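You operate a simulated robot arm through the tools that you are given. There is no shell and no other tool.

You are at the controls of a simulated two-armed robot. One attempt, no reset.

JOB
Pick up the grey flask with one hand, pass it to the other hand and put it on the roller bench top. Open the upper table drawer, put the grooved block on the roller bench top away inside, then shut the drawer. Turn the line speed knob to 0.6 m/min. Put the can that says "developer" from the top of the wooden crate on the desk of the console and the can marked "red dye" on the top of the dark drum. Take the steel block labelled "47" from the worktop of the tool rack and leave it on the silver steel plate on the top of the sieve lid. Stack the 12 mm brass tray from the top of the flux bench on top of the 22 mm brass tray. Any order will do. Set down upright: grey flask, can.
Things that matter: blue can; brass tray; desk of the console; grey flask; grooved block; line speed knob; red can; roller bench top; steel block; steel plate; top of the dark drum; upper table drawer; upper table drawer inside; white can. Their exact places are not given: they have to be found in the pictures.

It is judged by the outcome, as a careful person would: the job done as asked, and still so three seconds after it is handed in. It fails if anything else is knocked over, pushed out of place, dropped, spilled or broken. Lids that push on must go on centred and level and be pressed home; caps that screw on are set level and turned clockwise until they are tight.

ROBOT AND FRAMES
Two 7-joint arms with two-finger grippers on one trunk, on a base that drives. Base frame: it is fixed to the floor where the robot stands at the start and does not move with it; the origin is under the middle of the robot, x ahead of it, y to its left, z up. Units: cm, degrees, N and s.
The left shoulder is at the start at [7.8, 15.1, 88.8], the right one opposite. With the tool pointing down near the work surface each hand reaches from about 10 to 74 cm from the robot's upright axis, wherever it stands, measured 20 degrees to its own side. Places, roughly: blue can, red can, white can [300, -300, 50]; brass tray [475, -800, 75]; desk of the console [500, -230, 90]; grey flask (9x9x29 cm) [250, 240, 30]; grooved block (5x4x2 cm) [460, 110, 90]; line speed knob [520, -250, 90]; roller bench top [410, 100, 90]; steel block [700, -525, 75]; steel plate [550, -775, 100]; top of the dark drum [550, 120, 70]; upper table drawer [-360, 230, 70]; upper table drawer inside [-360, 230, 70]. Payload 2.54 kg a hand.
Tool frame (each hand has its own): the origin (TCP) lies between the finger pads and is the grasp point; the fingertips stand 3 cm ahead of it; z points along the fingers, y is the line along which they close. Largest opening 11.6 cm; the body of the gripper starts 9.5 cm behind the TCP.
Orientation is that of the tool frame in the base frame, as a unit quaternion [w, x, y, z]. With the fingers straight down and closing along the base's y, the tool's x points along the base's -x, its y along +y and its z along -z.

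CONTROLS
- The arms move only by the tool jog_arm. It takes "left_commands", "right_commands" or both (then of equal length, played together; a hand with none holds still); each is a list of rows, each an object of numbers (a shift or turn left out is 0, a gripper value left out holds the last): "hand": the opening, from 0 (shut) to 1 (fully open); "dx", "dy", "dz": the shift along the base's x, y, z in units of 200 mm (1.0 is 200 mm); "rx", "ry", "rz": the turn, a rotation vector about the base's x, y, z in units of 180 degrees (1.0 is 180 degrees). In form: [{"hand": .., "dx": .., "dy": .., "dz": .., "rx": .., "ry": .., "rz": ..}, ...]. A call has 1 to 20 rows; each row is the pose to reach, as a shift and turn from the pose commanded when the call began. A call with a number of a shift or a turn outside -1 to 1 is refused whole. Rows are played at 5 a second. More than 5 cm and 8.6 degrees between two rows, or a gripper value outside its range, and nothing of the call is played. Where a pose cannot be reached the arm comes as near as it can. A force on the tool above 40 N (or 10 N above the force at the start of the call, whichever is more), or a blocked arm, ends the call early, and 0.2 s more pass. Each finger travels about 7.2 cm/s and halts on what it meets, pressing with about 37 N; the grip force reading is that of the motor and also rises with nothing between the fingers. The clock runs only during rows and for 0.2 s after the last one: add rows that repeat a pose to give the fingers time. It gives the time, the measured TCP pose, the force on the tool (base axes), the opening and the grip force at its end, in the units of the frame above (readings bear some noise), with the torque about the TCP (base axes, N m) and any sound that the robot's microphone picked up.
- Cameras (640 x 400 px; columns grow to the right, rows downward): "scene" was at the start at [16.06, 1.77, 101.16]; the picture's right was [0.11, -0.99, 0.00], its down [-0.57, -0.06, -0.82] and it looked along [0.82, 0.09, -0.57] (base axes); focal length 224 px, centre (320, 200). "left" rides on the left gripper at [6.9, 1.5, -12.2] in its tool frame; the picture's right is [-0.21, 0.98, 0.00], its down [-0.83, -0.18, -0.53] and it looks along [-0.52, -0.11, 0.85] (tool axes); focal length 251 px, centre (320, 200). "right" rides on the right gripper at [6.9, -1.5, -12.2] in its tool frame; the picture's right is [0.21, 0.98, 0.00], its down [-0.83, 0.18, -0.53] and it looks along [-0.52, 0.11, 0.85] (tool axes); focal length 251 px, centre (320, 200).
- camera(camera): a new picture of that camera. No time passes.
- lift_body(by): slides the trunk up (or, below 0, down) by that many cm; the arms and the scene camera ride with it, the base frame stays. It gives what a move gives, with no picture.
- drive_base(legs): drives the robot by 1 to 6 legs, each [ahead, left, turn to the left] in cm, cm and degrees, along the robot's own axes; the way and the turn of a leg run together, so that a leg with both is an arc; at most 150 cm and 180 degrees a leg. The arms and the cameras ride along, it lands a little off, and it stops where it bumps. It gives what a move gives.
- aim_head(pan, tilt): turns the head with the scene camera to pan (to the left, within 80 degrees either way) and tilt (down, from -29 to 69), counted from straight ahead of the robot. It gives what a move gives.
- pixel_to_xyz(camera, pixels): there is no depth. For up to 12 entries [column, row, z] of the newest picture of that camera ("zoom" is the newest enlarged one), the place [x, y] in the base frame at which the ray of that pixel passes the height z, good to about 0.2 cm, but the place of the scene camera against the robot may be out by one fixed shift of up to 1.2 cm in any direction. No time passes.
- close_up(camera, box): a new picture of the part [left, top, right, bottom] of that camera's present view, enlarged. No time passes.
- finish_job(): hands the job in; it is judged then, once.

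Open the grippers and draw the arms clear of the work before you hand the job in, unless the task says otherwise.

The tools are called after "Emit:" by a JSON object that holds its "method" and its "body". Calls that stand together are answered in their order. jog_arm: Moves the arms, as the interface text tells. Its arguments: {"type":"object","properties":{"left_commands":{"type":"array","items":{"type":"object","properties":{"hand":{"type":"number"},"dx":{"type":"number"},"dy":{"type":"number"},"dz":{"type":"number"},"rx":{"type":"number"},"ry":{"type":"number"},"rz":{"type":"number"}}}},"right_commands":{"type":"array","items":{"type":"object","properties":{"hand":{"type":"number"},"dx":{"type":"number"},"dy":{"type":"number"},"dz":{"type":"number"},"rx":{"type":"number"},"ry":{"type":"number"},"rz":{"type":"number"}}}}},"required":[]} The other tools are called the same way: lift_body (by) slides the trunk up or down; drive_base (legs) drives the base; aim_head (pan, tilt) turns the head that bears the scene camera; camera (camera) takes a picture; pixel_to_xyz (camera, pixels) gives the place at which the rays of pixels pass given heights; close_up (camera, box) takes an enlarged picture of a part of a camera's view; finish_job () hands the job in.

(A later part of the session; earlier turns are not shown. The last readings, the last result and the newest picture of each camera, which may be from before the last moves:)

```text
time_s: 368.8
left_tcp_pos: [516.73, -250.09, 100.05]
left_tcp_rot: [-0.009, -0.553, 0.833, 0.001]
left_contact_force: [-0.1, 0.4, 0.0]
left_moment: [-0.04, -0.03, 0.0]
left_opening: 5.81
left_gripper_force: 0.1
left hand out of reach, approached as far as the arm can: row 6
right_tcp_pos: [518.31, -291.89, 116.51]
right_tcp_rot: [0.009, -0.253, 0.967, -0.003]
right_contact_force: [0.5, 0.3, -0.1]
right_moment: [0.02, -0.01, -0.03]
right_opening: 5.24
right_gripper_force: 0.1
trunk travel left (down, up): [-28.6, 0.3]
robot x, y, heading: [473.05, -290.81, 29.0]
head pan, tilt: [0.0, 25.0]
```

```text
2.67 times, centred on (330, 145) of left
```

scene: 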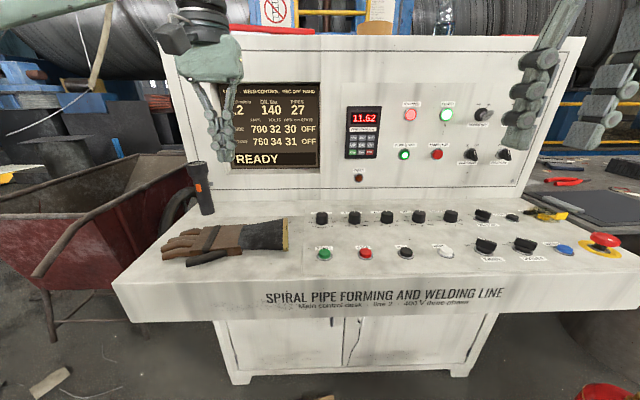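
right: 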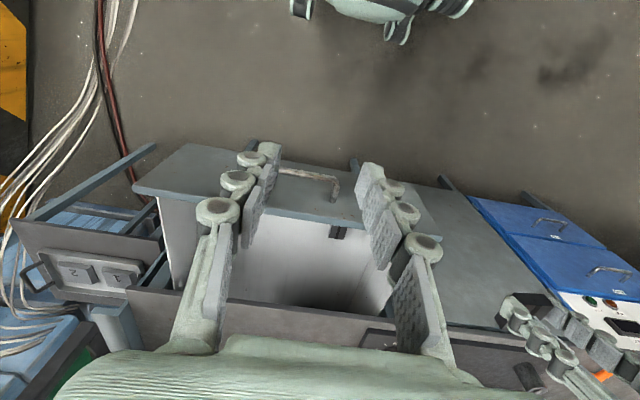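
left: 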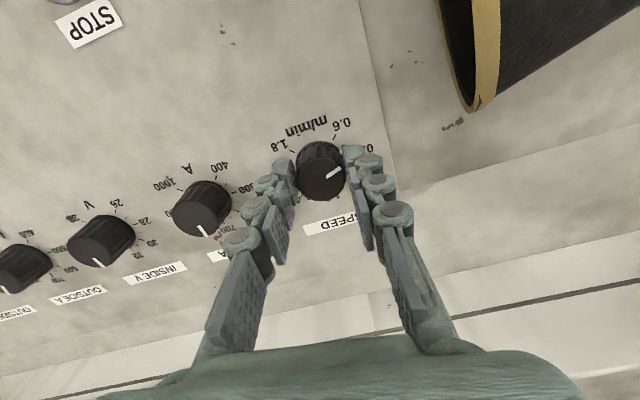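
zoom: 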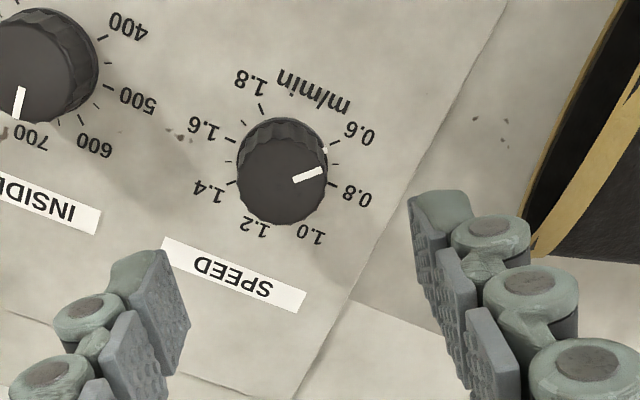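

The pointer now lies at the 0.6 tick (its side mark at zoom (325,150) meets the tick at (335,145)). I check from the scene camera too after raising the hand aside.

Emit:
{"method": "jog_arm", "body": {"left_commands": [{"dx": -0.15, "dy": 0.0, "dz": 0.1}, {"dx": -0.3, "dy": 0.05, "dz": 0.25}, {"dx": -0.45, "dy": 0.1, "dz": 0.4}]}}

Emit:
{"method": "close_up", "body": {"camera": "scene", "box": [220, 190, 320, 260]}}

Emit:
{"method": "camera", "body": {"camera": "scene"}}

```text
time_s: 369.6
left_tcp_pos: [507.58, -248.25, 108.12]
left_tcp_rot: [-0.009, -0.552, 0.833, 0.001]
left_contact_force: [-0.2, 0.2, 0.0]
left_moment: [0.0, -0.03, -0.02]
left_opening: 5.8
left_gripper_force: 0.0
right_tcp_pos: [518.05, -292.0, 116.57]
right_tcp_rot: [0.009, -0.253, 0.968, -0.003]
right_contact_force: [-0.1, -0.6, 0.1]
right_moment: [0.04, -0.03, 0.01]
right_opening: 5.22
right_gripper_force: 0.0
trunk travel left (down, up): [-28.6, 0.3]
robot x, y, heading: [473.52, -290.84, 29.0]
head pan, tilt: [0.0, 25.0]
```

```text
5.71 times, centred on (270, 225) of scene
```

zoom: 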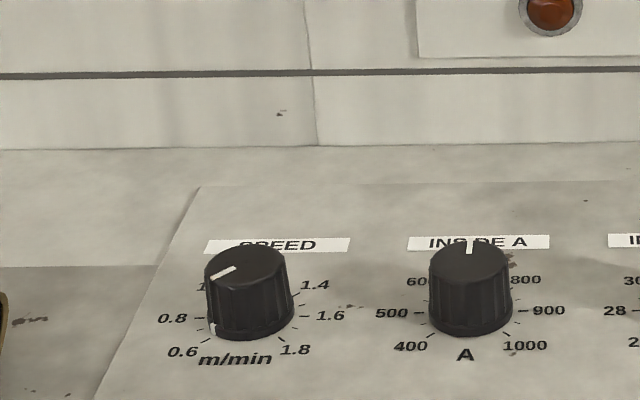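

```text
taken
```

scene: 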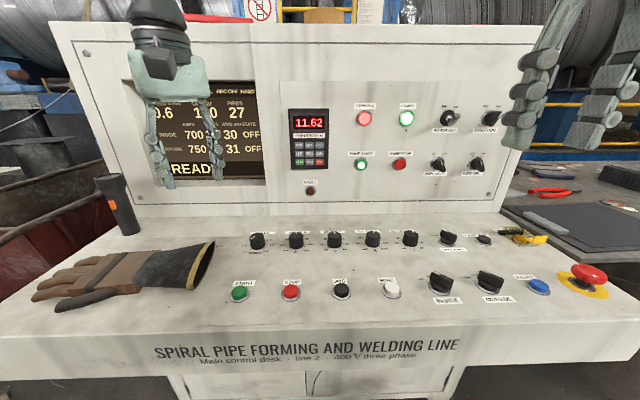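

The console display seems to show 0.6. I zoom on it to confirm.

Emit:
{"method": "close_up", "body": {"camera": "scene", "box": [130, 70, 280, 195]}}

```text
3.20 times, centred on (205, 132) of scene
```

zoom: 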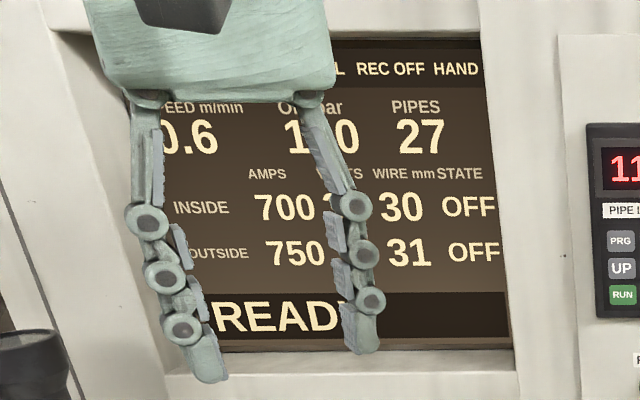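

Speed reads 0.6. I look with the left wrist camera at the desk for a free place for the can.

Emit:
{"method": "jog_arm", "body": {"left_commands": [{"rz": -0.04, "dx": -0.1}, {"rz": -0.08, "dx": -0.2}, {"rz": -0.12, "dx": -0.3}, {"rz": -0.16, "dx": -0.35}, {"rz": -0.2, "dx": -0.4}]}}

Emit:
{"method": "camera", "body": {"camera": "left"}}

```text
time_s: 370.8
left_tcp_pos: [499.61, -248.03, 107.95]
left_tcp_rot: [-0.008, -0.267, 0.964, 0.004]
left_contact_force: [-0.5, -0.5, 0.5]
left_moment: [-0.01, 0.02, 0.02]
left_opening: 5.79
left_gripper_force: 0.0
right_tcp_pos: [518.11, -291.94, 116.49]
right_tcp_rot: [0.009, -0.253, 0.967, -0.003]
right_contact_force: [-0.3, -0.4, -0.4]
right_moment: [0.02, 0.0, 0.0]
right_opening: 5.19
right_gripper_force: 0.0
trunk travel left (down, up): [-28.6, 0.3]
robot x, y, heading: [473.51, -290.95, 29.2]
head pan, tilt: [0.0, 25.0]
```

```text
taken
```

left: 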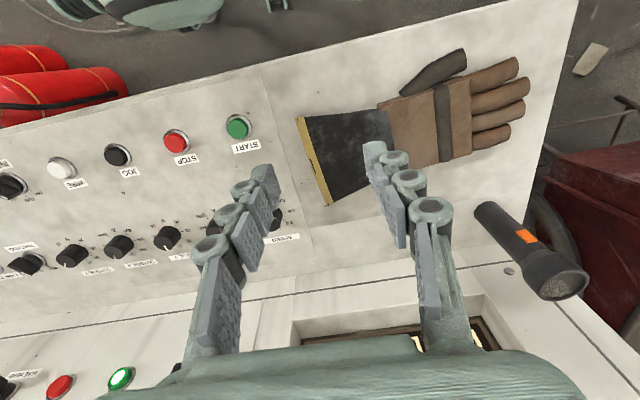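

I compute candidate desk spots: behind the glove at (435,205), and corners of the neighbours.

Emit:
{"method": "pixel_to_xyz", "body": {"camera": "left", "pixels": [[435, 205, 87], [400, 200, 87], [330, 210, 87], [430, 165, 88], [480, 215, 88], [500, 240, 88], [430, 260, 87], [520, 60, 88], [320, 60, 86], [560, 20, 86], [350, 150, 87]]}}

```text
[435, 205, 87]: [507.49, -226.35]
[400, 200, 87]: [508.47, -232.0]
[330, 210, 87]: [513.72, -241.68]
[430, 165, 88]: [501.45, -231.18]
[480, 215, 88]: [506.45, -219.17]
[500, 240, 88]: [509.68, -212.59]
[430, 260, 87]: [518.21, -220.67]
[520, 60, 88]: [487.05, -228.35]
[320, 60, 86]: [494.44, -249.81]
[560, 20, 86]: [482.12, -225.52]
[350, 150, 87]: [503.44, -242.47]
```

Good spot for the developer can: about (510,-230.5). Now I drive around south of the pole to the back of the crate.

Emit:
{"method": "drive_base", "body": {"legs": [[-30, 0, 0], [-42, -62, 0], [0, 0, 88]]}}

Emit:
{"method": "aim_head", "body": {"pan": 20, "tilt": 22}}

Emit:
{"method": "camera", "body": {"camera": "scene"}}

```text
time_s: 382.6
left_tcp_pos: [399.56, -350.48, 107.96]
left_tcp_rot: [0.009, 0.854, -0.52, 0.003]
left_contact_force: [-1.0, 0.3, 0.5]
left_moment: [0.01, 0.0, -0.04]
left_opening: 5.79
left_gripper_force: 0.1
right_tcp_pos: [444.47, -334.91, 116.52]
right_tcp_rot: [-0.008, 0.846, -0.533, -0.004]
right_contact_force: [0.2, 0.1, 0.0]
right_moment: [-0.04, 0.02, 0.0]
right_opening: 5.22
right_gripper_force: 0.1
trunk travel left (down, up): [-28.6, 0.3]
robot x, y, heading: [441.0, -379.69, 115.6]
head pan, tilt: [0.0, 25.0]
```

```text
time_s: 383.4
left_tcp_pos: [399.59, -350.46, 107.94]
left_tcp_rot: [0.008, 0.855, -0.519, 0.003]
left_contact_force: [-0.1, -0.1, -0.3]
left_moment: [-0.01, -0.01, 0.0]
left_opening: 5.79
left_gripper_force: 0.0
right_tcp_pos: [444.47, -334.94, 116.42]
right_tcp_rot: [-0.008, 0.846, -0.533, -0.004]
right_contact_force: [-0.3, 0.0, 0.8]
right_moment: [-0.03, -0.01, 0.01]
right_opening: 5.23
right_gripper_force: 0.0
trunk travel left (down, up): [-28.6, 0.3]
robot x, y, heading: [440.8, -379.43, 115.4]
head pan, tilt: [20.0, 22.0]
```

```text
taken
```

scene: 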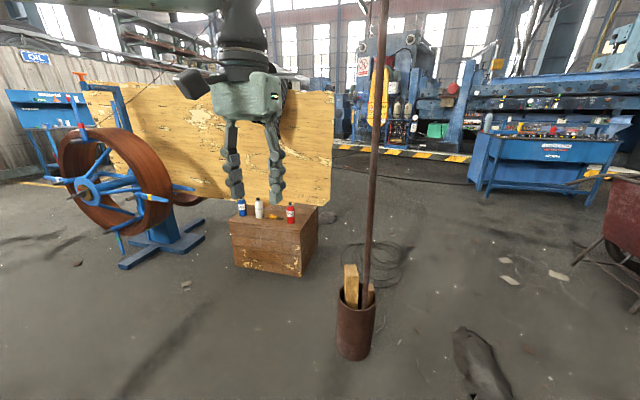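

The blue, white and red cans stand on the crate at (242,207), (258,208), (291,213). I drive nearer.

Emit:
{"method": "drive_base", "body": {"legs": [[52, 75, 5]]}}

Emit:
{"method": "aim_head", "body": {"pan": 0, "tilt": 40}}

Emit:
{"method": "camera", "body": {"camera": "scene"}}

Emit:
{"method": "camera", "body": {"camera": "left"}}

Emit:
{"method": "camera", "body": {"camera": "right"}}

```text
time_s: 391.1
left_tcp_pos: [306.87, -343.83, 107.94]
left_tcp_rot: [0.009, 0.876, -0.483, 0.003]
left_contact_force: [-0.3, 0.1, -0.4]
left_moment: [0.0, 0.0, 0.03]
left_opening: 5.79
left_gripper_force: 0.0
right_tcp_pos: [350.34, -324.43, 116.46]
right_tcp_rot: [-0.009, 0.868, -0.497, -0.005]
right_contact_force: [0.6, -0.6, 0.0]
right_moment: [0.0, 0.0, 0.04]
right_opening: 5.21
right_gripper_force: 0.1
trunk travel left (down, up): [-28.6, 0.3]
robot x, y, heading: [350.01, -369.43, 120.3]
head pan, tilt: [20.0, 22.0]
```

```text
time_s: 391.9
left_tcp_pos: [306.87, -343.74, 108.09]
left_tcp_rot: [0.009, 0.876, -0.483, 0.003]
left_contact_force: [-0.5, -0.8, -0.2]
left_moment: [-0.03, 0.01, -0.02]
left_opening: 5.8
left_gripper_force: 0.1
right_tcp_pos: [350.28, -324.46, 116.43]
right_tcp_rot: [-0.008, 0.868, -0.497, -0.004]
right_contact_force: [0.3, 0.8, 0.2]
right_moment: [0.0, 0.04, 0.01]
right_opening: 5.23
right_gripper_force: 0.0
trunk travel left (down, up): [-28.6, 0.3]
robot x, y, heading: [350.31, -369.46, 120.3]
head pan, tilt: [0.0, 40.0]
```

```text
taken
```

scene: 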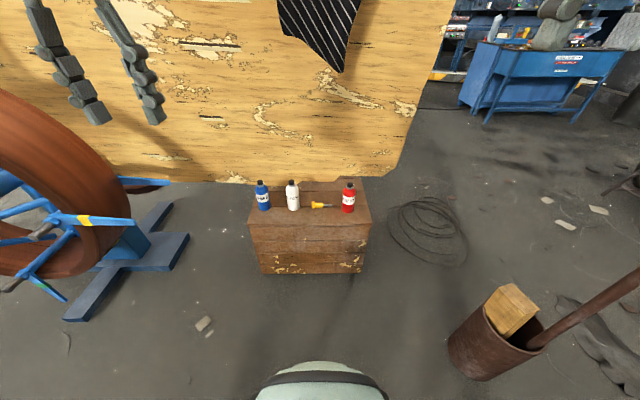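

```text
taken
```

left: 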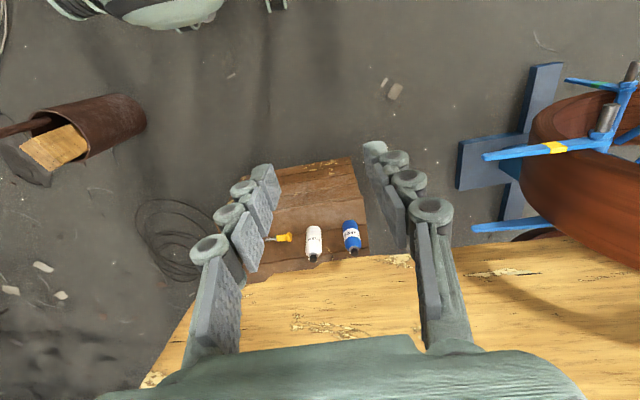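

```text
taken
```

right: 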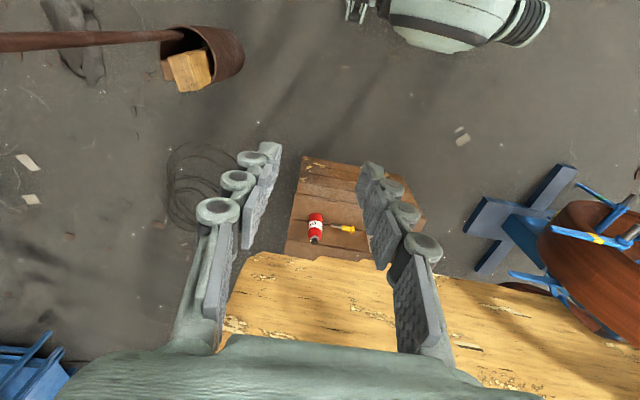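

The three cans stand in a row before the plywood, with a screwdriver between. I zoom to read labels.

Emit:
{"method": "close_up", "body": {"camera": "scene", "box": [245, 170, 375, 225]}}

Emit:
{"method": "close_up", "body": {"camera": "left", "box": [270, 200, 390, 280]}}

Emit:
{"method": "close_up", "body": {"camera": "right", "box": [270, 190, 390, 270]}}

```text
4.92 times, centred on (310, 198) of scene
```

zoom: 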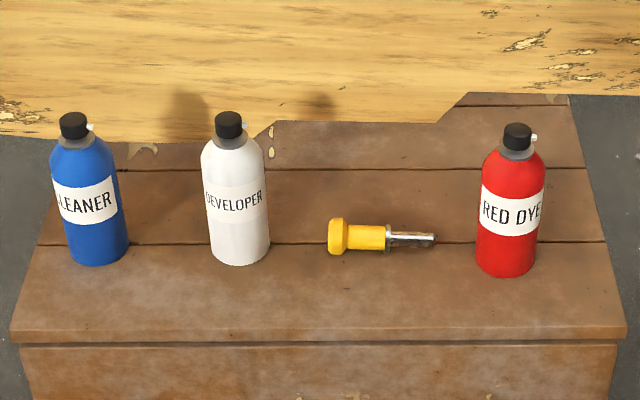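

```text
5.00 times, centred on (330, 240) of left
```

zoom: 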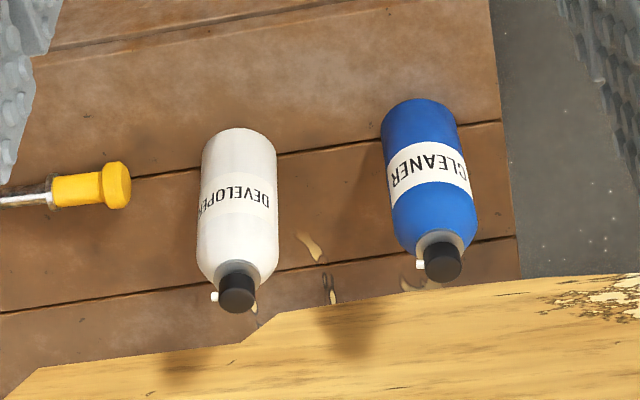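

```text
5.00 times, centred on (330, 230) of right
```

zoom: 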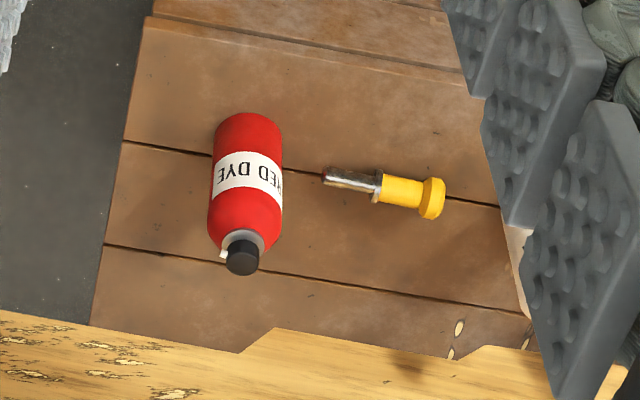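

White is "DEVELOPER", red is "RED DYE", blue is "CLEANER" (stays). I triangulate positions: screwdriver end and can caps.

Emit:
{"method": "pixel_to_xyz", "body": {"camera": "left", "pixels": [[289.4, 237, 40], [289.4, 237, 44], [289.4, 237, 48], [313.4, 258.4, 56], [313.4, 258.4, 60], [313.4, 258.4, 64], [314, 228, 40], [314, 228, 44]]}}

Emit:
{"method": "pixel_to_xyz", "body": {"camera": "scene", "pixels": [[313.3, 205, 40], [313.3, 205, 44], [313.3, 205, 48], [291.5, 182, 56], [291.5, 182, 60], [291.5, 182, 64], [349.9, 184.5, 56], [349.9, 184.5, 60]]}}

Emit:
{"method": "pixel_to_xyz", "body": {"camera": "right", "pixels": [[312.4, 241.4, 56], [312.4, 241.4, 60], [312.4, 241.4, 64], [314, 214, 44], [354, 229, 44]]}}

```text
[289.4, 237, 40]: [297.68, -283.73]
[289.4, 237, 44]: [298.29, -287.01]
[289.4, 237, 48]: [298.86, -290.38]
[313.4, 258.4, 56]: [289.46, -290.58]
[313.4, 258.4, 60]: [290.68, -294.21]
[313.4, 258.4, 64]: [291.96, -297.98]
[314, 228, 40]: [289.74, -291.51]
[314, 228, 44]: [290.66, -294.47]
```

```text
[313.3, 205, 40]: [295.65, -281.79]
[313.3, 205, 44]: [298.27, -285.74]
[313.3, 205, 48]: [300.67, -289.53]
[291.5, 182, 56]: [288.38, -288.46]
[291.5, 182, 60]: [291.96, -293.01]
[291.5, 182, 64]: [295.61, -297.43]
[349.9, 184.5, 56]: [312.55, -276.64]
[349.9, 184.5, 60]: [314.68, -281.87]
```

```text
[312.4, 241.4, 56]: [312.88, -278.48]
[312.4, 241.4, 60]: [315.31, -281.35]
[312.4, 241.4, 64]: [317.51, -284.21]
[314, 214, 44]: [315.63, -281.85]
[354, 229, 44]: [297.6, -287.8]
```

White can ≈ (289.9,-292.3), red can ≈ (314.3,-279.8), tops near z 58.5. I check the plywood's foot line and the cap sizes.

Emit:
{"method": "pixel_to_xyz", "body": {"camera": "left", "pixels": [[260, 273, 43.5], [331, 262, 43.5], [400, 255, 43.5], [200, 290, 43.5]]}}

Emit:
{"method": "pixel_to_xyz", "body": {"camera": "right", "pixels": [[260, 255, 43.5], [320, 262, 43.5], [400, 275, 43.5]]}}

```text
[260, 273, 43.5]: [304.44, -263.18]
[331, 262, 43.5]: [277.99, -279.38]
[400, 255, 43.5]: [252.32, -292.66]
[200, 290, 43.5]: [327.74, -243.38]
```

```text
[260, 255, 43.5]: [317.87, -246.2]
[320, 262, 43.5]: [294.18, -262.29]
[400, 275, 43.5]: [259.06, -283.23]
```

I query the plywood's lower corner in the scene view for several heights, to see whether it hangs above the crate.

Emit:
{"method": "pixel_to_xyz", "body": {"camera": "scene", "pixels": [[395, 176, 43], [395, 176, 50], [395, 176, 57], [395, 176, 64], [300, 183, 43], [300, 183, 57], [205, 184, 43], [205, 184, 57]]}}

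Emit:
{"method": "close_up", "body": {"camera": "scene", "box": [220, 130, 440, 260]}}

```text
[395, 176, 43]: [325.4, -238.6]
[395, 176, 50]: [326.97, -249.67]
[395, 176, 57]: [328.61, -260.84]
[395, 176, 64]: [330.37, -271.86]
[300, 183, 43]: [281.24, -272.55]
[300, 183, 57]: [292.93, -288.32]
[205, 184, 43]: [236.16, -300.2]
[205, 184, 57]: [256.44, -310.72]
```

```text
2.91 times, centred on (330, 195) of scene
```

zoom: 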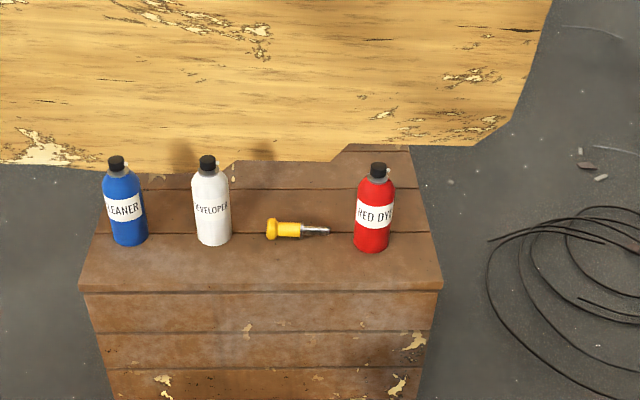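

The plywood hangs with its lower edge near z 54, only about 5 cm behind the white can, so I will come in with the hands tilted forward 25 degrees. I lower the trunk and drive 28 cm closer.

Emit:
{"method": "lift_body", "body": {"by": -27}}

Emit:
{"method": "drive_base", "body": {"legs": [[28, 0, 0]]}}

Emit:
{"method": "jog_arm", "body": {"left_commands": [{"rx": 0.04, "ry": 0.0234, "hand": 0.85}, {"rx": 0.08, "ry": 0.0467}, {"rx": 0.12, "ry": 0.0701}, {"rx": 0.12, "ry": 0.0701}], "right_commands": [{"rx": 0.04, "ry": 0.0234, "hand": 0.85}, {"rx": 0.08, "ry": 0.0467}, {"rx": 0.12, "ry": 0.0701}, {"rx": 0.12, "ry": 0.0701}]}}

Emit:
{"method": "camera", "body": {"camera": "left"}}

Emit:
{"method": "camera", "body": {"camera": "right"}}

Emit:
{"method": "camera", "body": {"camera": "scene"}}

```text
time_s: 394.6
left_tcp_pos: [306.85, -343.71, 80.94]
left_tcp_rot: [0.01, 0.876, -0.482, 0.003]
left_contact_force: [0.2, 0.2, 0.6]
left_moment: [-0.01, 0.01, 0.01]
left_opening: 5.78
left_gripper_force: 0.2
right_tcp_pos: [350.25, -324.32, 89.45]
right_tcp_rot: [-0.009, 0.868, -0.497, -0.004]
right_contact_force: [0.3, -0.1, -0.1]
right_moment: [-0.04, -0.02, -0.02]
right_opening: 5.25
right_gripper_force: 0.1
trunk travel left (down, up): [-1.6, 27.3]
robot x, y, heading: [350.04, -369.39, 120.3]
head pan, tilt: [0.0, 40.0]
```

```text
time_s: 396.6
left_tcp_pos: [292.88, -320.29, 81.06]
left_tcp_rot: [0.009, 0.877, -0.481, 0.003]
left_contact_force: [-0.1, -0.1, 0.4]
left_moment: [0.02, 0.02, -0.03]
left_opening: 5.81
left_gripper_force: 0.1
right_tcp_pos: [336.12, -300.91, 89.52]
right_tcp_rot: [-0.009, 0.868, -0.496, -0.004]
right_contact_force: [0.8, 0.1, 0.4]
right_moment: [0.01, -0.01, -0.01]
right_opening: 5.23
right_gripper_force: 0.1
trunk travel left (down, up): [-1.6, 27.3]
robot x, y, heading: [336.4, -346.24, 120.8]
head pan, tilt: [0.0, 40.0]
```

```text
time_s: 397.6
left_tcp_pos: [292.9, -320.24, 81.06]
left_tcp_rot: [-0.103, 0.858, -0.469, -0.184]
left_contact_force: [0.2, -0.3, 0.9]
left_moment: [-0.01, 0.0, 0.03]
left_opening: 9.84
left_gripper_force: 0.1
right_tcp_pos: [336.23, -300.91, 89.51]
right_tcp_rot: [-0.117, 0.845, -0.485, -0.192]
right_contact_force: [0.2, -0.2, 0.1]
right_moment: [0.02, -0.01, 0.01]
right_opening: 9.85
right_gripper_force: 0.2
trunk travel left (down, up): [-1.6, 27.3]
robot x, y, heading: [336.37, -345.89, 120.6]
head pan, tilt: [0.0, 40.0]
```

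```text
taken
```

left: 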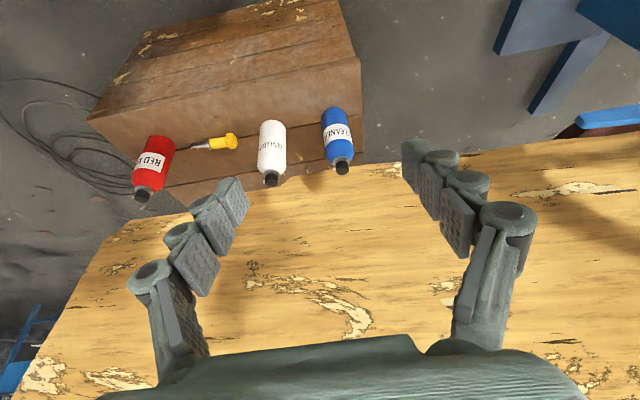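

```text
taken
```

right: 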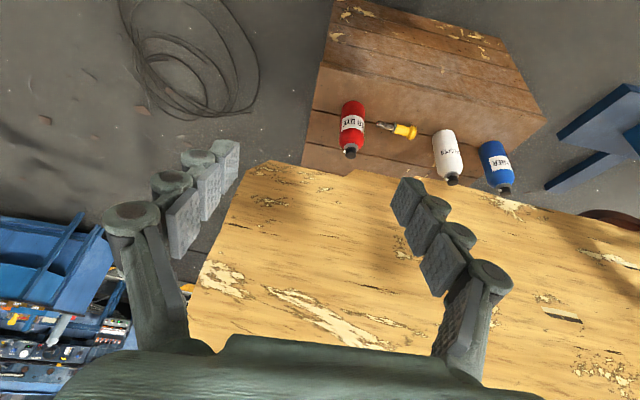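

```text
taken
```

scene: 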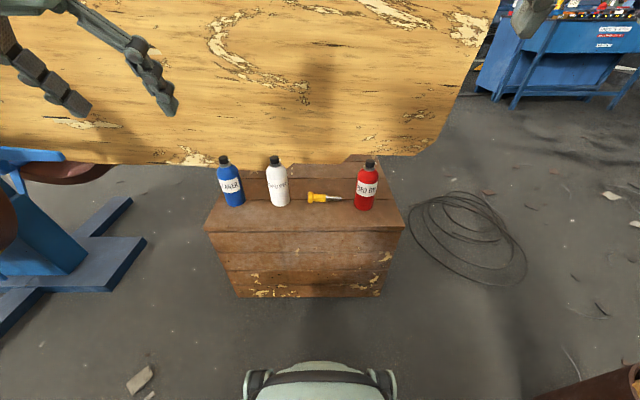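

I compute the white can (left view: cap (272,181), near base rim (272,123)) and the red can (right view: cap (351,153), near rim (353,101)).

Emit:
{"method": "pixel_to_xyz", "body": {"camera": "left", "pixels": [[272, 181, 57], [272, 181, 58.5], [272, 181, 60], [272, 121, 43.5], [272, 121, 45], [340, 168, 58.5], [242, 180, 54]]}}

Emit:
{"method": "pixel_to_xyz", "body": {"camera": "right", "pixels": [[351, 153, 57], [351, 153, 58.5], [351, 153, 60], [353, 100, 43.5], [353, 100, 45]]}}

Emit:
{"method": "pixel_to_xyz", "body": {"camera": "scene", "pixels": [[275, 160, 57], [275, 160, 58.5], [275, 160, 60], [279, 206, 43.5], [370, 164, 58.5], [365, 210, 43.5]]}}

```text
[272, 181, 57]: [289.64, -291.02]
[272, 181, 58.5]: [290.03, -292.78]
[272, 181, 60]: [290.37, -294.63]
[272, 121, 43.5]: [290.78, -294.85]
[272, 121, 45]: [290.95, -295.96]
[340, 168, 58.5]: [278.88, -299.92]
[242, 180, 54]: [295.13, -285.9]
```

```text
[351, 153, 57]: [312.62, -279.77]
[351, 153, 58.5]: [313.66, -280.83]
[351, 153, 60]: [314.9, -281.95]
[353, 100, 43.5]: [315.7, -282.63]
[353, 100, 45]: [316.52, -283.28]
```

```text
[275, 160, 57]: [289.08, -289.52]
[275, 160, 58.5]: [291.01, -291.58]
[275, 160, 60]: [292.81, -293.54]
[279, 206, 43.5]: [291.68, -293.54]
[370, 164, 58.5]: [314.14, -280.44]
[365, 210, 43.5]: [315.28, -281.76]
```

White ≈ (289.8,-292.7), red ≈ (314.1,-280.6). I lower the left hand in front of the white can to z 50.5.

Emit:
{"method": "jog_arm", "body": {"left_commands": [{"dz": -0.2}, {"dz": -0.4}, {"dz": -0.6}, {"dz": -0.8}, {"dz": -1.0}]}}

Emit:
{"method": "jog_arm", "body": {"left_commands": [{"dx": 0.04, "dy": 0.15, "dz": -0.15}, {"dx": 0.08, "dy": 0.3, "dz": -0.3}, {"dx": 0.12, "dy": 0.48, "dz": -0.42}, {"dx": 0.165, "dy": 0.66, "dz": -0.525}, {"dx": 0.165, "dy": 0.8, "dz": -0.525}]}}

Emit:
{"method": "camera", "body": {"camera": "left"}}

```text
time_s: 398.8
left_tcp_pos: [292.97, -320.3, 60.94]
left_tcp_rot: [-0.103, 0.857, -0.47, -0.183]
left_contact_force: [-0.5, 0.7, 0.9]
left_moment: [-0.01, -0.02, 0.01]
left_opening: 9.87
left_gripper_force: 0.0
right_tcp_pos: [336.12, -300.79, 89.54]
right_tcp_rot: [-0.117, 0.846, -0.484, -0.191]
right_contact_force: [0.2, -0.2, 0.9]
right_moment: [0.0, 0.0, -0.01]
right_opening: 9.87
right_gripper_force: 0.0
trunk travel left (down, up): [-1.6, 27.3]
robot x, y, heading: [336.17, -345.69, 120.4]
head pan, tilt: [0.0, 40.0]
```

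```text
time_s: 400.0
left_tcp_pos: [296.26, -304.35, 50.53]
left_tcp_rot: [-0.102, 0.858, -0.469, -0.183]
left_contact_force: [-0.2, 0.2, 0.6]
left_moment: [0.01, 0.0, 0.02]
left_opening: 9.85
left_gripper_force: 0.1
right_tcp_pos: [336.22, -300.77, 89.41]
right_tcp_rot: [-0.117, 0.846, -0.483, -0.192]
right_contact_force: [-0.5, 0.0, 0.3]
right_moment: [-0.03, 0.0, 0.01]
right_opening: 9.84
right_gripper_force: 0.0
trunk travel left (down, up): [-1.6, 27.3]
robot x, y, heading: [336.33, -345.48, 120.7]
head pan, tilt: [0.0, 40.0]
```

```text
taken
```

left: 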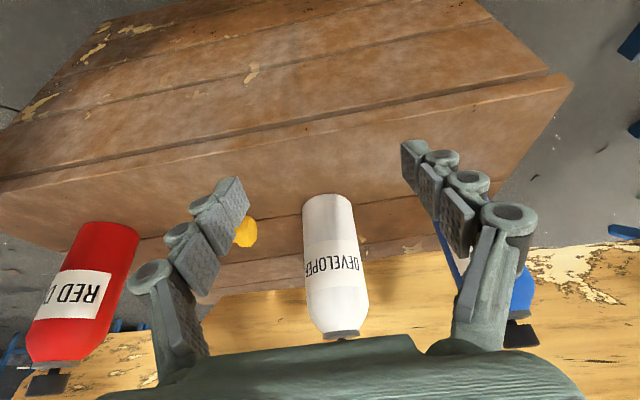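

The white can is between the fingers ahead. I advance 13 cm to it.

Emit:
{"method": "jog_arm", "body": {"left_commands": [{"dx": -0.08, "dy": 0.145}, {"dx": -0.16, "dy": 0.29}, {"dx": -0.245, "dy": 0.435}, {"dx": -0.323, "dy": 0.58}]}}

Emit:
{"method": "camera", "body": {"camera": "left"}}

Emit:
{"method": "camera", "body": {"camera": "scene"}}

```text
time_s: 401.0
left_tcp_pos: [288.15, -297.31, 52.98]
left_tcp_rot: [-0.104, 0.858, -0.469, -0.183]
left_contact_force: [0.7, -0.6, 0.8]
left_moment: [0.0, -0.01, -0.03]
left_opening: 9.93
left_gripper_force: 0.7
left hand out of reach, approached as far as the arm can: row 2, 3, 4
right_tcp_pos: [336.17, -300.73, 89.59]
right_tcp_rot: [-0.117, 0.846, -0.484, -0.191]
right_contact_force: [1.0, -1.0, 0.1]
right_moment: [0.01, 0.03, 0.03]
right_opening: 9.89
right_gripper_force: 0.0
trunk travel left (down, up): [-1.6, 27.3]
robot x, y, heading: [336.26, -345.77, 120.5]
head pan, tilt: [0.0, 40.0]
```

```text
taken
```

left: 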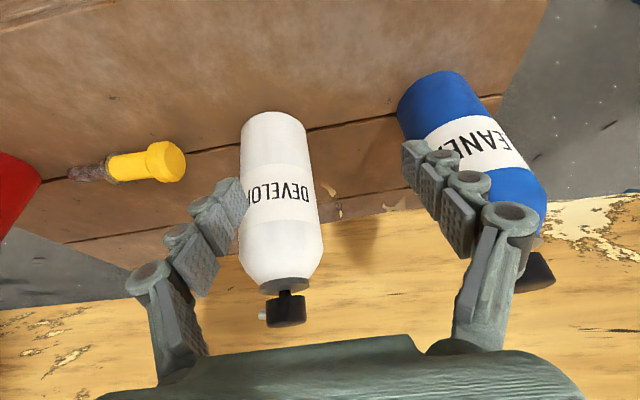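

```text
taken
```

scene: 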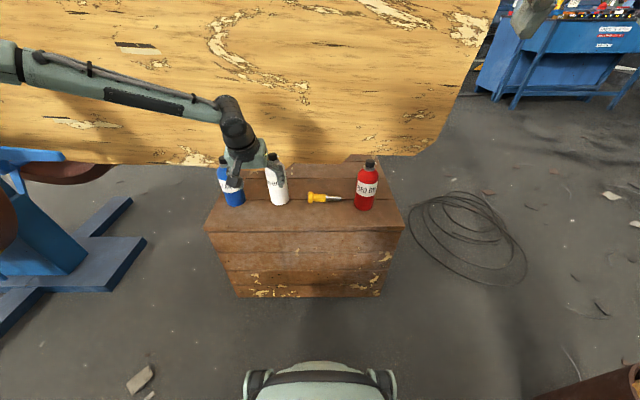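

The arm reached its limit and drifted sideways. I draw straight back, then will bring the base closer.

Emit:
{"method": "jog_arm", "body": {"left_commands": [{"dx": 0.12, "dy": -0.17}, {"dx": 0.24, "dy": -0.34}, {"dx": 0.36, "dy": -0.5, "dz": -0.05}]}}

Emit:
{"method": "drive_base", "body": {"legs": [[10, 0, 0]]}}

Emit:
{"method": "camera", "body": {"camera": "left"}}

Emit:
{"method": "camera", "body": {"camera": "scene"}}

```text
time_s: 401.8
left_tcp_pos: [295.74, -307.54, 52.01]
left_tcp_rot: [-0.103, 0.858, -0.47, -0.183]
left_contact_force: [0.0, -0.2, -0.2]
left_moment: [0.01, 0.03, 0.0]
left_opening: 9.88
left_gripper_force: 0.0
right_tcp_pos: [336.2, -300.8, 89.52]
right_tcp_rot: [-0.117, 0.846, -0.484, -0.191]
right_contact_force: [0.1, -0.3, -0.2]
right_moment: [0.01, -0.02, -0.01]
right_opening: 9.84
right_gripper_force: 0.1
trunk travel left (down, up): [-1.6, 27.3]
robot x, y, heading: [336.27, -345.63, 120.8]
head pan, tilt: [0.0, 40.0]
```

```text
time_s: 402.9
left_tcp_pos: [290.58, -299.28, 52.09]
left_tcp_rot: [-0.103, 0.858, -0.468, -0.184]
left_contact_force: [-0.1, 0.6, -0.1]
left_moment: [-0.02, -0.02, 0.01]
left_opening: 9.87
left_gripper_force: 0.0
right_tcp_pos: [331.04, -292.43, 89.47]
right_tcp_rot: [-0.116, 0.846, -0.483, -0.191]
right_contact_force: [-0.1, -0.4, -0.1]
right_moment: [0.02, 0.01, 0.0]
right_opening: 9.87
right_gripper_force: 0.1
trunk travel left (down, up): [-1.6, 27.3]
robot x, y, heading: [331.34, -337.28, 120.8]
head pan, tilt: [0.0, 40.0]
```

```text
taken
```

left: 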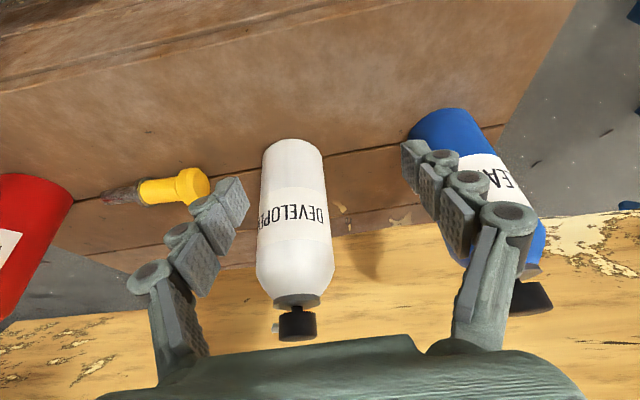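

```text
taken
```

scene: 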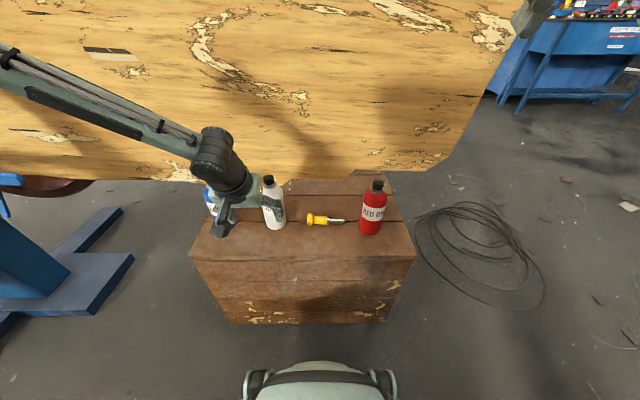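

Emit:
{"method": "pixel_to_xyz", "body": {"camera": "left", "pixels": [[291, 140, 43.5], [297, 240, 52], [295, 200, 48], [297, 322, 58]]}}

```text
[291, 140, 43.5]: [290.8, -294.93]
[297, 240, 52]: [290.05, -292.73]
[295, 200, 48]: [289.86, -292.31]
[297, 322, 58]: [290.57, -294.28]
```

White is at (289.7,-292.8). I shift sideways 2.7 cm first, then go forward 6 cm around it.

Emit:
{"method": "jog_arm", "body": {"left_commands": [{"dx": 0.06, "dy": 0.035, "dz": -0.04}, {"dx": 0.115, "dy": 0.07, "dz": -0.08}, {"dx": 0.06, "dy": 0.16, "dz": -0.08}, {"dx": 0.0, "dy": 0.26, "dz": -0.08}, {"dx": -0.045, "dy": 0.325, "dz": -0.08}]}}

Emit:
{"method": "camera", "body": {"camera": "left"}}

```text
time_s: 404.1
left_tcp_pos: [289.43, -292.99, 50.83]
left_tcp_rot: [-0.103, 0.858, -0.469, -0.182]
left_contact_force: [0.1, 0.8, -0.5]
left_moment: [-0.01, 0.0, -0.04]
left_opening: 9.86
left_gripper_force: 0.1
left hand out of reach, approached as far as the arm can: row 5
right_tcp_pos: [330.97, -292.39, 89.46]
right_tcp_rot: [-0.117, 0.846, -0.483, -0.192]
right_contact_force: [0.3, -0.5, 0.0]
right_moment: [-0.04, -0.01, 0.01]
right_opening: 9.88
right_gripper_force: 0.2
trunk travel left (down, up): [-1.6, 27.3]
robot x, y, heading: [331.2, -337.57, 120.8]
head pan, tilt: [0.0, 40.0]
```

```text
taken
```

left: 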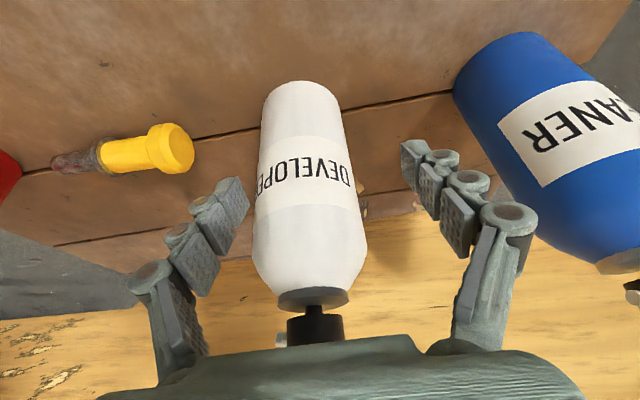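

The can is enclosed. I close the left hand.

Emit:
{"method": "jog_arm", "body": {"left_commands": [{"hand": 0.6}, {"hand": 0.45}, {"hand": 0.35}, {"hand": 0.3}, {"hand": 0.3}]}}

Emit:
{"method": "camera", "body": {"camera": "left"}}

```text
time_s: 405.3
left_tcp_pos: [289.48, -293.05, 50.77]
left_tcp_rot: [-0.104, 0.858, -0.469, -0.183]
left_contact_force: [0.3, 0.2, 3.0]
left_moment: [-0.04, 0.03, -0.02]
left_opening: 5.69
left_gripper_force: 37.2
right_tcp_pos: [331.2, -292.47, 89.46]
right_tcp_rot: [-0.117, 0.847, -0.483, -0.192]
right_contact_force: [0.0, -0.6, -0.2]
right_moment: [-0.01, 0.0, -0.02]
right_opening: 9.86
right_gripper_force: 0.1
trunk travel left (down, up): [-1.6, 27.3]
robot x, y, heading: [331.26, -337.31, 120.5]
head pan, tilt: [0.0, 40.0]
```

```text
taken
```

left: 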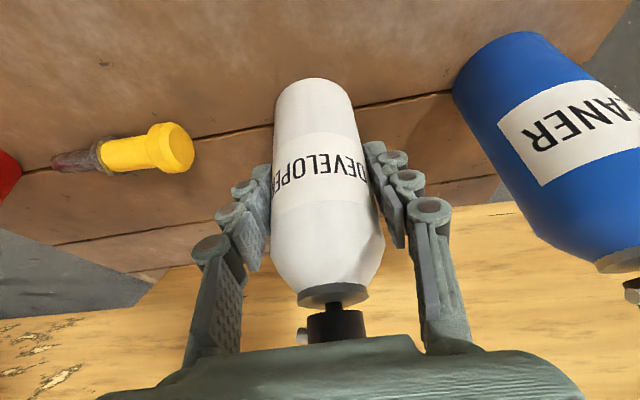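

Held at 5.7 cm. I lift 4 cm, draw straight back, then raise it.

Emit:
{"method": "jog_arm", "body": {"left_commands": [{"dz": 0.1}, {"dz": 0.2}, {"dz": 0.25, "dx": 0.1, "dy": -0.16}, {"dz": 0.35, "dx": 0.2, "dy": -0.32}, {"dz": 0.5, "dx": 0.3, "dy": -0.48}, {"dz": 0.7, "dx": 0.35, "dy": -0.58}, {"dz": 0.9, "dx": 0.35, "dy": -0.6}]}}

Emit:
{"method": "camera", "body": {"camera": "left"}}

Emit:
{"method": "camera", "body": {"camera": "scene"}}

Emit:
{"method": "camera", "body": {"camera": "right"}}

```text
time_s: 406.9
left_tcp_pos: [296.54, -305.1, 68.68]
left_tcp_rot: [-0.102, 0.859, -0.468, -0.182]
left_contact_force: [-0.1, 0.1, -3.7]
left_moment: [-0.02, -0.02, 0.02]
left_opening: 5.68
left_gripper_force: 36.8
right_tcp_pos: [331.02, -292.28, 89.42]
right_tcp_rot: [-0.117, 0.847, -0.482, -0.191]
right_contact_force: [0.9, 0.4, 0.2]
right_moment: [-0.02, 0.01, 0.0]
right_opening: 9.87
right_gripper_force: 0.1
trunk travel left (down, up): [-1.6, 27.3]
robot x, y, heading: [331.45, -337.06, 120.6]
head pan, tilt: [0.0, 40.0]
```

```text
taken
```

left: 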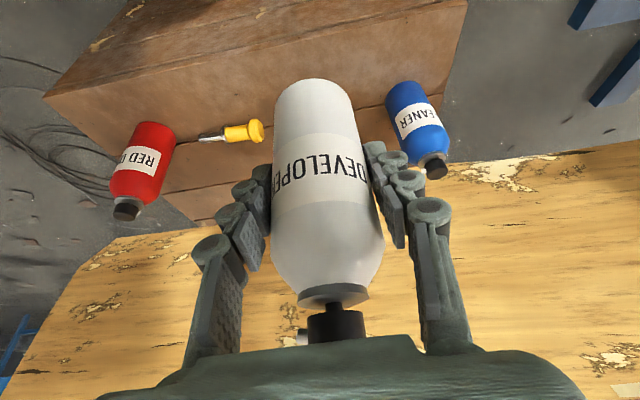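

```text
taken
```

scene: 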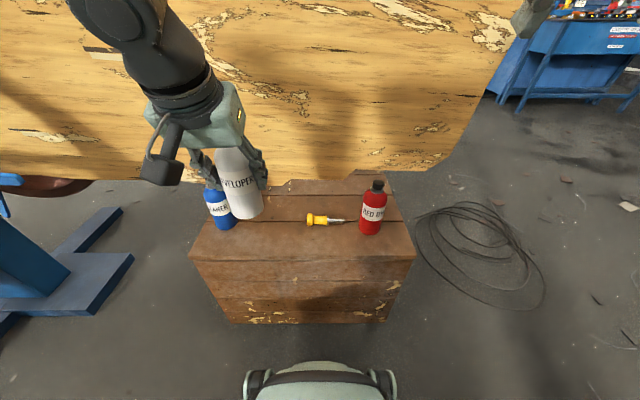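

```text
taken
```

right: 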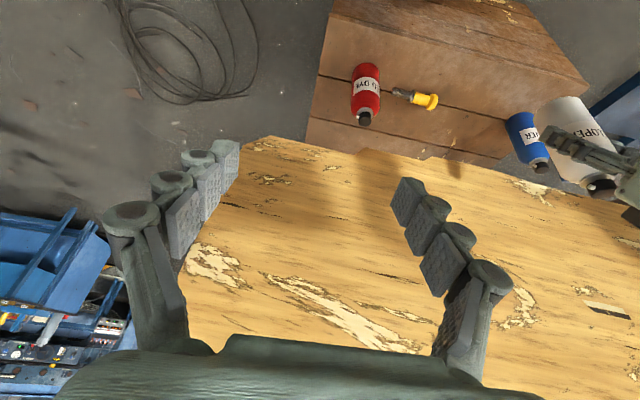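

White is held securely. Now the right hand: I lower it before the red can.

Emit:
{"method": "jog_arm", "body": {"right_commands": [{"dz": -0.2}, {"dz": -0.4}, {"dz": -0.6}, {"dz": -0.8}, {"dz": -1.0}]}}

Emit:
{"method": "jog_arm", "body": {"right_commands": [{"dz": -0.2, "dx": -0.1}, {"dz": -0.4, "dx": -0.2}, {"dz": -0.6, "dx": -0.32}, {"dz": -0.8, "dx": -0.42}, {"dz": -0.95, "dx": -0.53}]}}

Emit:
{"method": "camera", "body": {"camera": "right"}}

```text
time_s: 408.1
left_tcp_pos: [296.49, -304.92, 68.74]
left_tcp_rot: [-0.103, 0.858, -0.469, -0.183]
left_contact_force: [0.8, 0.0, -2.3]
left_moment: [0.0, -0.06, 0.01]
left_opening: 5.7
left_gripper_force: 36.3
right_tcp_pos: [330.61, -291.66, 69.8]
right_tcp_rot: [-0.116, 0.847, -0.483, -0.191]
right_contact_force: [-0.3, 0.0, -0.4]
right_moment: [-0.01, -0.02, 0.02]
right_opening: 9.84
right_gripper_force: 0.2
right hand out of reach, approached as far as the arm can: row 5
trunk travel left (down, up): [-1.6, 27.3]
robot x, y, heading: [331.04, -337.46, 120.9]
head pan, tilt: [0.0, 40.0]
```

```text
time_s: 409.3
left_tcp_pos: [296.52, -304.98, 68.59]
left_tcp_rot: [-0.102, 0.858, -0.469, -0.183]
left_contact_force: [0.5, 0.0, -2.2]
left_moment: [-0.04, 0.01, -0.04]
left_opening: 5.67
left_gripper_force: 36.6
right_tcp_pos: [320.06, -291.56, 50.8]
right_tcp_rot: [-0.118, 0.846, -0.483, -0.192]
right_contact_force: [0.4, 0.2, 0.2]
right_moment: [0.01, -0.03, 0.0]
right_opening: 9.87
right_gripper_force: 0.1
right hand out of reach, approached as far as the arm can: row 1, 2
trunk travel left (down, up): [-1.6, 27.3]
robot x, y, heading: [331.54, -337.29, 120.7]
head pan, tilt: [0.0, 40.0]
```

```text
taken
```

right: 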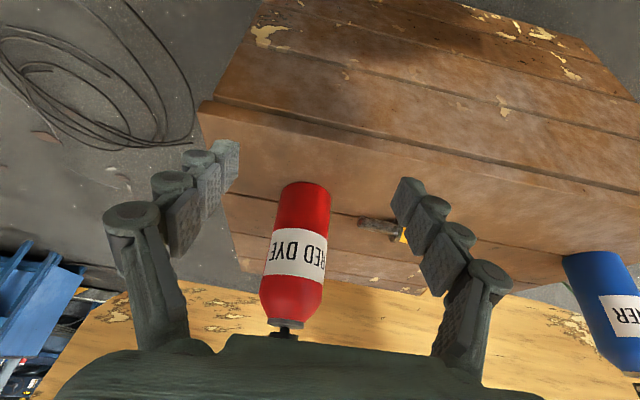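

Emit:
{"method": "pixel_to_xyz", "body": {"camera": "right", "pixels": [[305, 183, 43.5], [295, 260, 50], [284, 326, 57], [375, 224, 44], [400, 238, 45]]}}

```text
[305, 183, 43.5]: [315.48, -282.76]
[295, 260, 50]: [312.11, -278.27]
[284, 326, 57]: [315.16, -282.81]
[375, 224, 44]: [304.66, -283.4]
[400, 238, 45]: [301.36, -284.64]
```

Red is at (314.2,-280.4). I advance 12.6 cm onto it.

Emit:
{"method": "jog_arm", "body": {"right_commands": [{"dx": -0.07, "dy": 0.14}, {"dx": -0.145, "dy": 0.28}, {"dx": -0.22, "dy": 0.42}, {"dx": -0.295, "dy": 0.56}, {"dx": -0.295, "dy": 0.56}]}}

Emit:
{"method": "camera", "body": {"camera": "right"}}

```text
time_s: 410.5
left_tcp_pos: [296.58, -304.91, 68.77]
left_tcp_rot: [-0.102, 0.858, -0.469, -0.182]
left_contact_force: [0.4, -0.3, -3.3]
left_moment: [-0.04, -0.01, 0.01]
left_opening: 5.67
left_gripper_force: 37.2
right_tcp_pos: [314.39, -280.35, 50.83]
right_tcp_rot: [-0.116, 0.847, -0.482, -0.192]
right_contact_force: [0.2, -0.6, -0.8]
right_moment: [0.02, -0.01, 0.0]
right_opening: 9.86
right_gripper_force: 0.0
trunk travel left (down, up): [-1.6, 27.3]
robot x, y, heading: [331.55, -337.23, 120.4]
head pan, tilt: [0.0, 40.0]
```

```text
taken
```

right: 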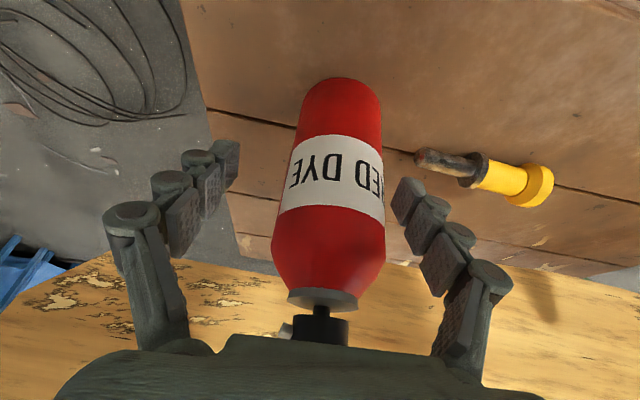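

The red can is enclosed and the screwdriver clear. I close the right hand, then lift and draw back.

Emit:
{"method": "jog_arm", "body": {"right_commands": [{"hand": 0.6}, {"hand": 0.45}, {"hand": 0.35}, {"hand": 0.3}, {"hand": 0.3}]}}

Emit:
{"method": "jog_arm", "body": {"right_commands": [{"dz": 0.1}, {"dz": 0.2}, {"dz": 0.25, "dx": 0.08, "dy": -0.16}, {"dz": 0.35, "dx": 0.17, "dy": -0.32}, {"dz": 0.5, "dx": 0.25, "dy": -0.48}, {"dz": 0.7, "dx": 0.3, "dy": -0.58}, {"dz": 0.9, "dx": 0.3, "dy": -0.6}]}}

Emit:
{"method": "camera", "body": {"camera": "right"}}

Emit:
{"method": "camera", "body": {"camera": "scene"}}

```text
time_s: 411.7
left_tcp_pos: [296.5, -304.89, 68.76]
left_tcp_rot: [-0.103, 0.858, -0.469, -0.182]
left_contact_force: [-0.8, -0.6, -2.5]
left_moment: [-0.03, 0.01, 0.01]
left_opening: 5.67
left_gripper_force: 37.3
right_tcp_pos: [314.44, -280.52, 50.76]
right_tcp_rot: [-0.116, 0.847, -0.482, -0.191]
right_contact_force: [-0.4, -0.2, 1.3]
right_moment: [-0.09, 0.04, 0.05]
right_opening: 5.69
right_gripper_force: 37.4
trunk travel left (down, up): [-1.6, 27.3]
robot x, y, heading: [331.82, -337.32, 120.7]
head pan, tilt: [0.0, 40.0]
```

```text
time_s: 413.3
left_tcp_pos: [296.7, -305.04, 68.67]
left_tcp_rot: [-0.102, 0.858, -0.468, -0.183]
left_contact_force: [-0.2, 0.0, -2.1]
left_moment: [0.0, 0.0, 0.05]
left_opening: 5.68
left_gripper_force: 37.3
right_tcp_pos: [320.2, -292.55, 68.91]
right_tcp_rot: [-0.116, 0.846, -0.483, -0.192]
right_contact_force: [0.0, -0.1, -3.0]
right_moment: [-0.04, -0.01, -0.02]
right_opening: 5.67
right_gripper_force: 36.6
trunk travel left (down, up): [-1.6, 27.3]
robot x, y, heading: [331.11, -337.38, 121.1]
head pan, tilt: [0.0, 40.0]
```

```text
taken
```

right: 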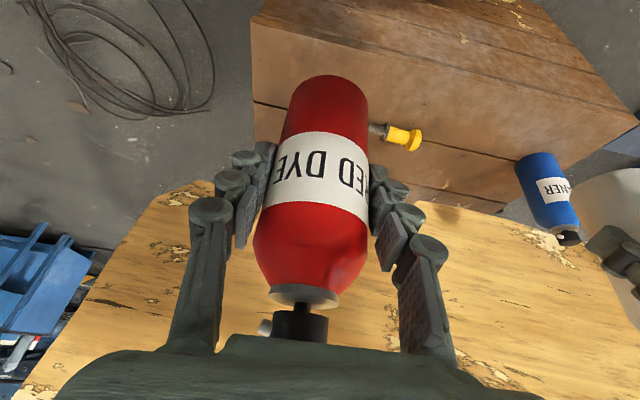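

```text
taken
```

scene: 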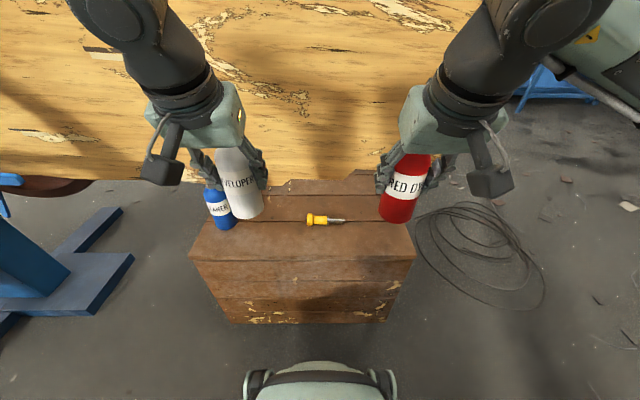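

Both cans are held. I back away, raise the trunk, and drive around to the console again.

Emit:
{"method": "drive_base", "body": {"legs": [[-38, 0, 0]]}}

Emit:
{"method": "lift_body", "body": {"by": 27}}

Emit:
{"method": "drive_base", "body": {"legs": [[-54, -72, 0], [0, 0, -92]]}}

Emit:
{"method": "aim_head", "body": {"pan": 10, "tilt": 25}}

Emit:
{"method": "camera", "body": {"camera": "scene"}}

```text
time_s: 415.7
left_tcp_pos: [315.79, -337.35, 68.77]
left_tcp_rot: [-0.103, 0.857, -0.47, -0.183]
left_contact_force: [0.5, -1.2, -2.8]
left_moment: [0.0, -0.02, -0.01]
left_opening: 5.67
left_gripper_force: 36.4
right_tcp_pos: [339.61, -325.03, 68.96]
right_tcp_rot: [-0.117, 0.846, -0.484, -0.191]
right_contact_force: [0.7, 0.4, -3.0]
right_moment: [-0.01, 0.03, -0.03]
right_opening: 5.68
right_gripper_force: 37.1
trunk travel left (down, up): [-1.6, 27.3]
robot x, y, heading: [349.99, -369.65, 120.2]
head pan, tilt: [0.0, 40.0]
```

```text
time_s: 418.4
left_tcp_pos: [315.91, -337.41, 95.7]
left_tcp_rot: [-0.102, 0.858, -0.469, -0.182]
left_contact_force: [0.4, -0.2, -2.7]
left_moment: [-0.05, 0.0, -0.01]
left_opening: 5.7
left_gripper_force: 37.0
right_tcp_pos: [339.49, -324.98, 96.01]
right_tcp_rot: [-0.117, 0.846, -0.484, -0.192]
right_contact_force: [-0.2, -0.1, -3.8]
right_moment: [0.01, -0.01, 0.01]
right_opening: 5.68
right_gripper_force: 36.6
trunk travel left (down, up): [-28.6, 0.3]
robot x, y, heading: [350.59, -369.99, 120.7]
head pan, tilt: [0.0, 40.0]
```

```text
time_s: 429.8
left_tcp_pos: [473.46, -346.61, 95.83]
left_tcp_rot: [0.202, -0.267, 0.941, 0.054]
left_contact_force: [-0.6, -1.1, -2.4]
left_moment: [-0.05, 0.01, 0.01]
left_opening: 5.68
left_gripper_force: 37.1
right_tcp_pos: [485.61, -370.56, 95.92]
right_tcp_rot: [0.218, -0.248, 0.943, 0.05]
right_contact_force: [0.6, 0.4, -2.8]
right_moment: [0.0, -0.02, -0.01]
right_opening: 5.68
right_gripper_force: 37.0
trunk travel left (down, up): [-28.6, 0.3]
robot x, y, heading: [440.39, -380.41, 29.6]
head pan, tilt: [0.0, 40.0]
```

```text
time_s: 430.6
left_tcp_pos: [473.5, -346.62, 95.77]
left_tcp_rot: [0.202, -0.267, 0.941, 0.055]
left_contact_force: [0.0, 0.3, -2.0]
left_moment: [-0.01, -0.01, 0.01]
left_opening: 5.65
left_gripper_force: 36.9
right_tcp_pos: [485.65, -370.68, 95.9]
right_tcp_rot: [0.218, -0.248, 0.943, 0.051]
right_contact_force: [-0.3, 0.8, -2.8]
right_moment: [-0.02, 0.04, 0.02]
right_opening: 5.66
right_gripper_force: 37.7
trunk travel left (down, up): [-28.6, 0.3]
robot x, y, heading: [440.72, -380.58, 29.6]
head pan, tilt: [10.0, 25.0]
```

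```text
taken
```

scene: 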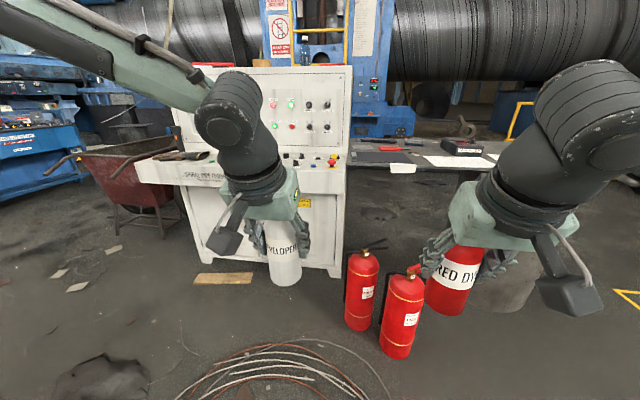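

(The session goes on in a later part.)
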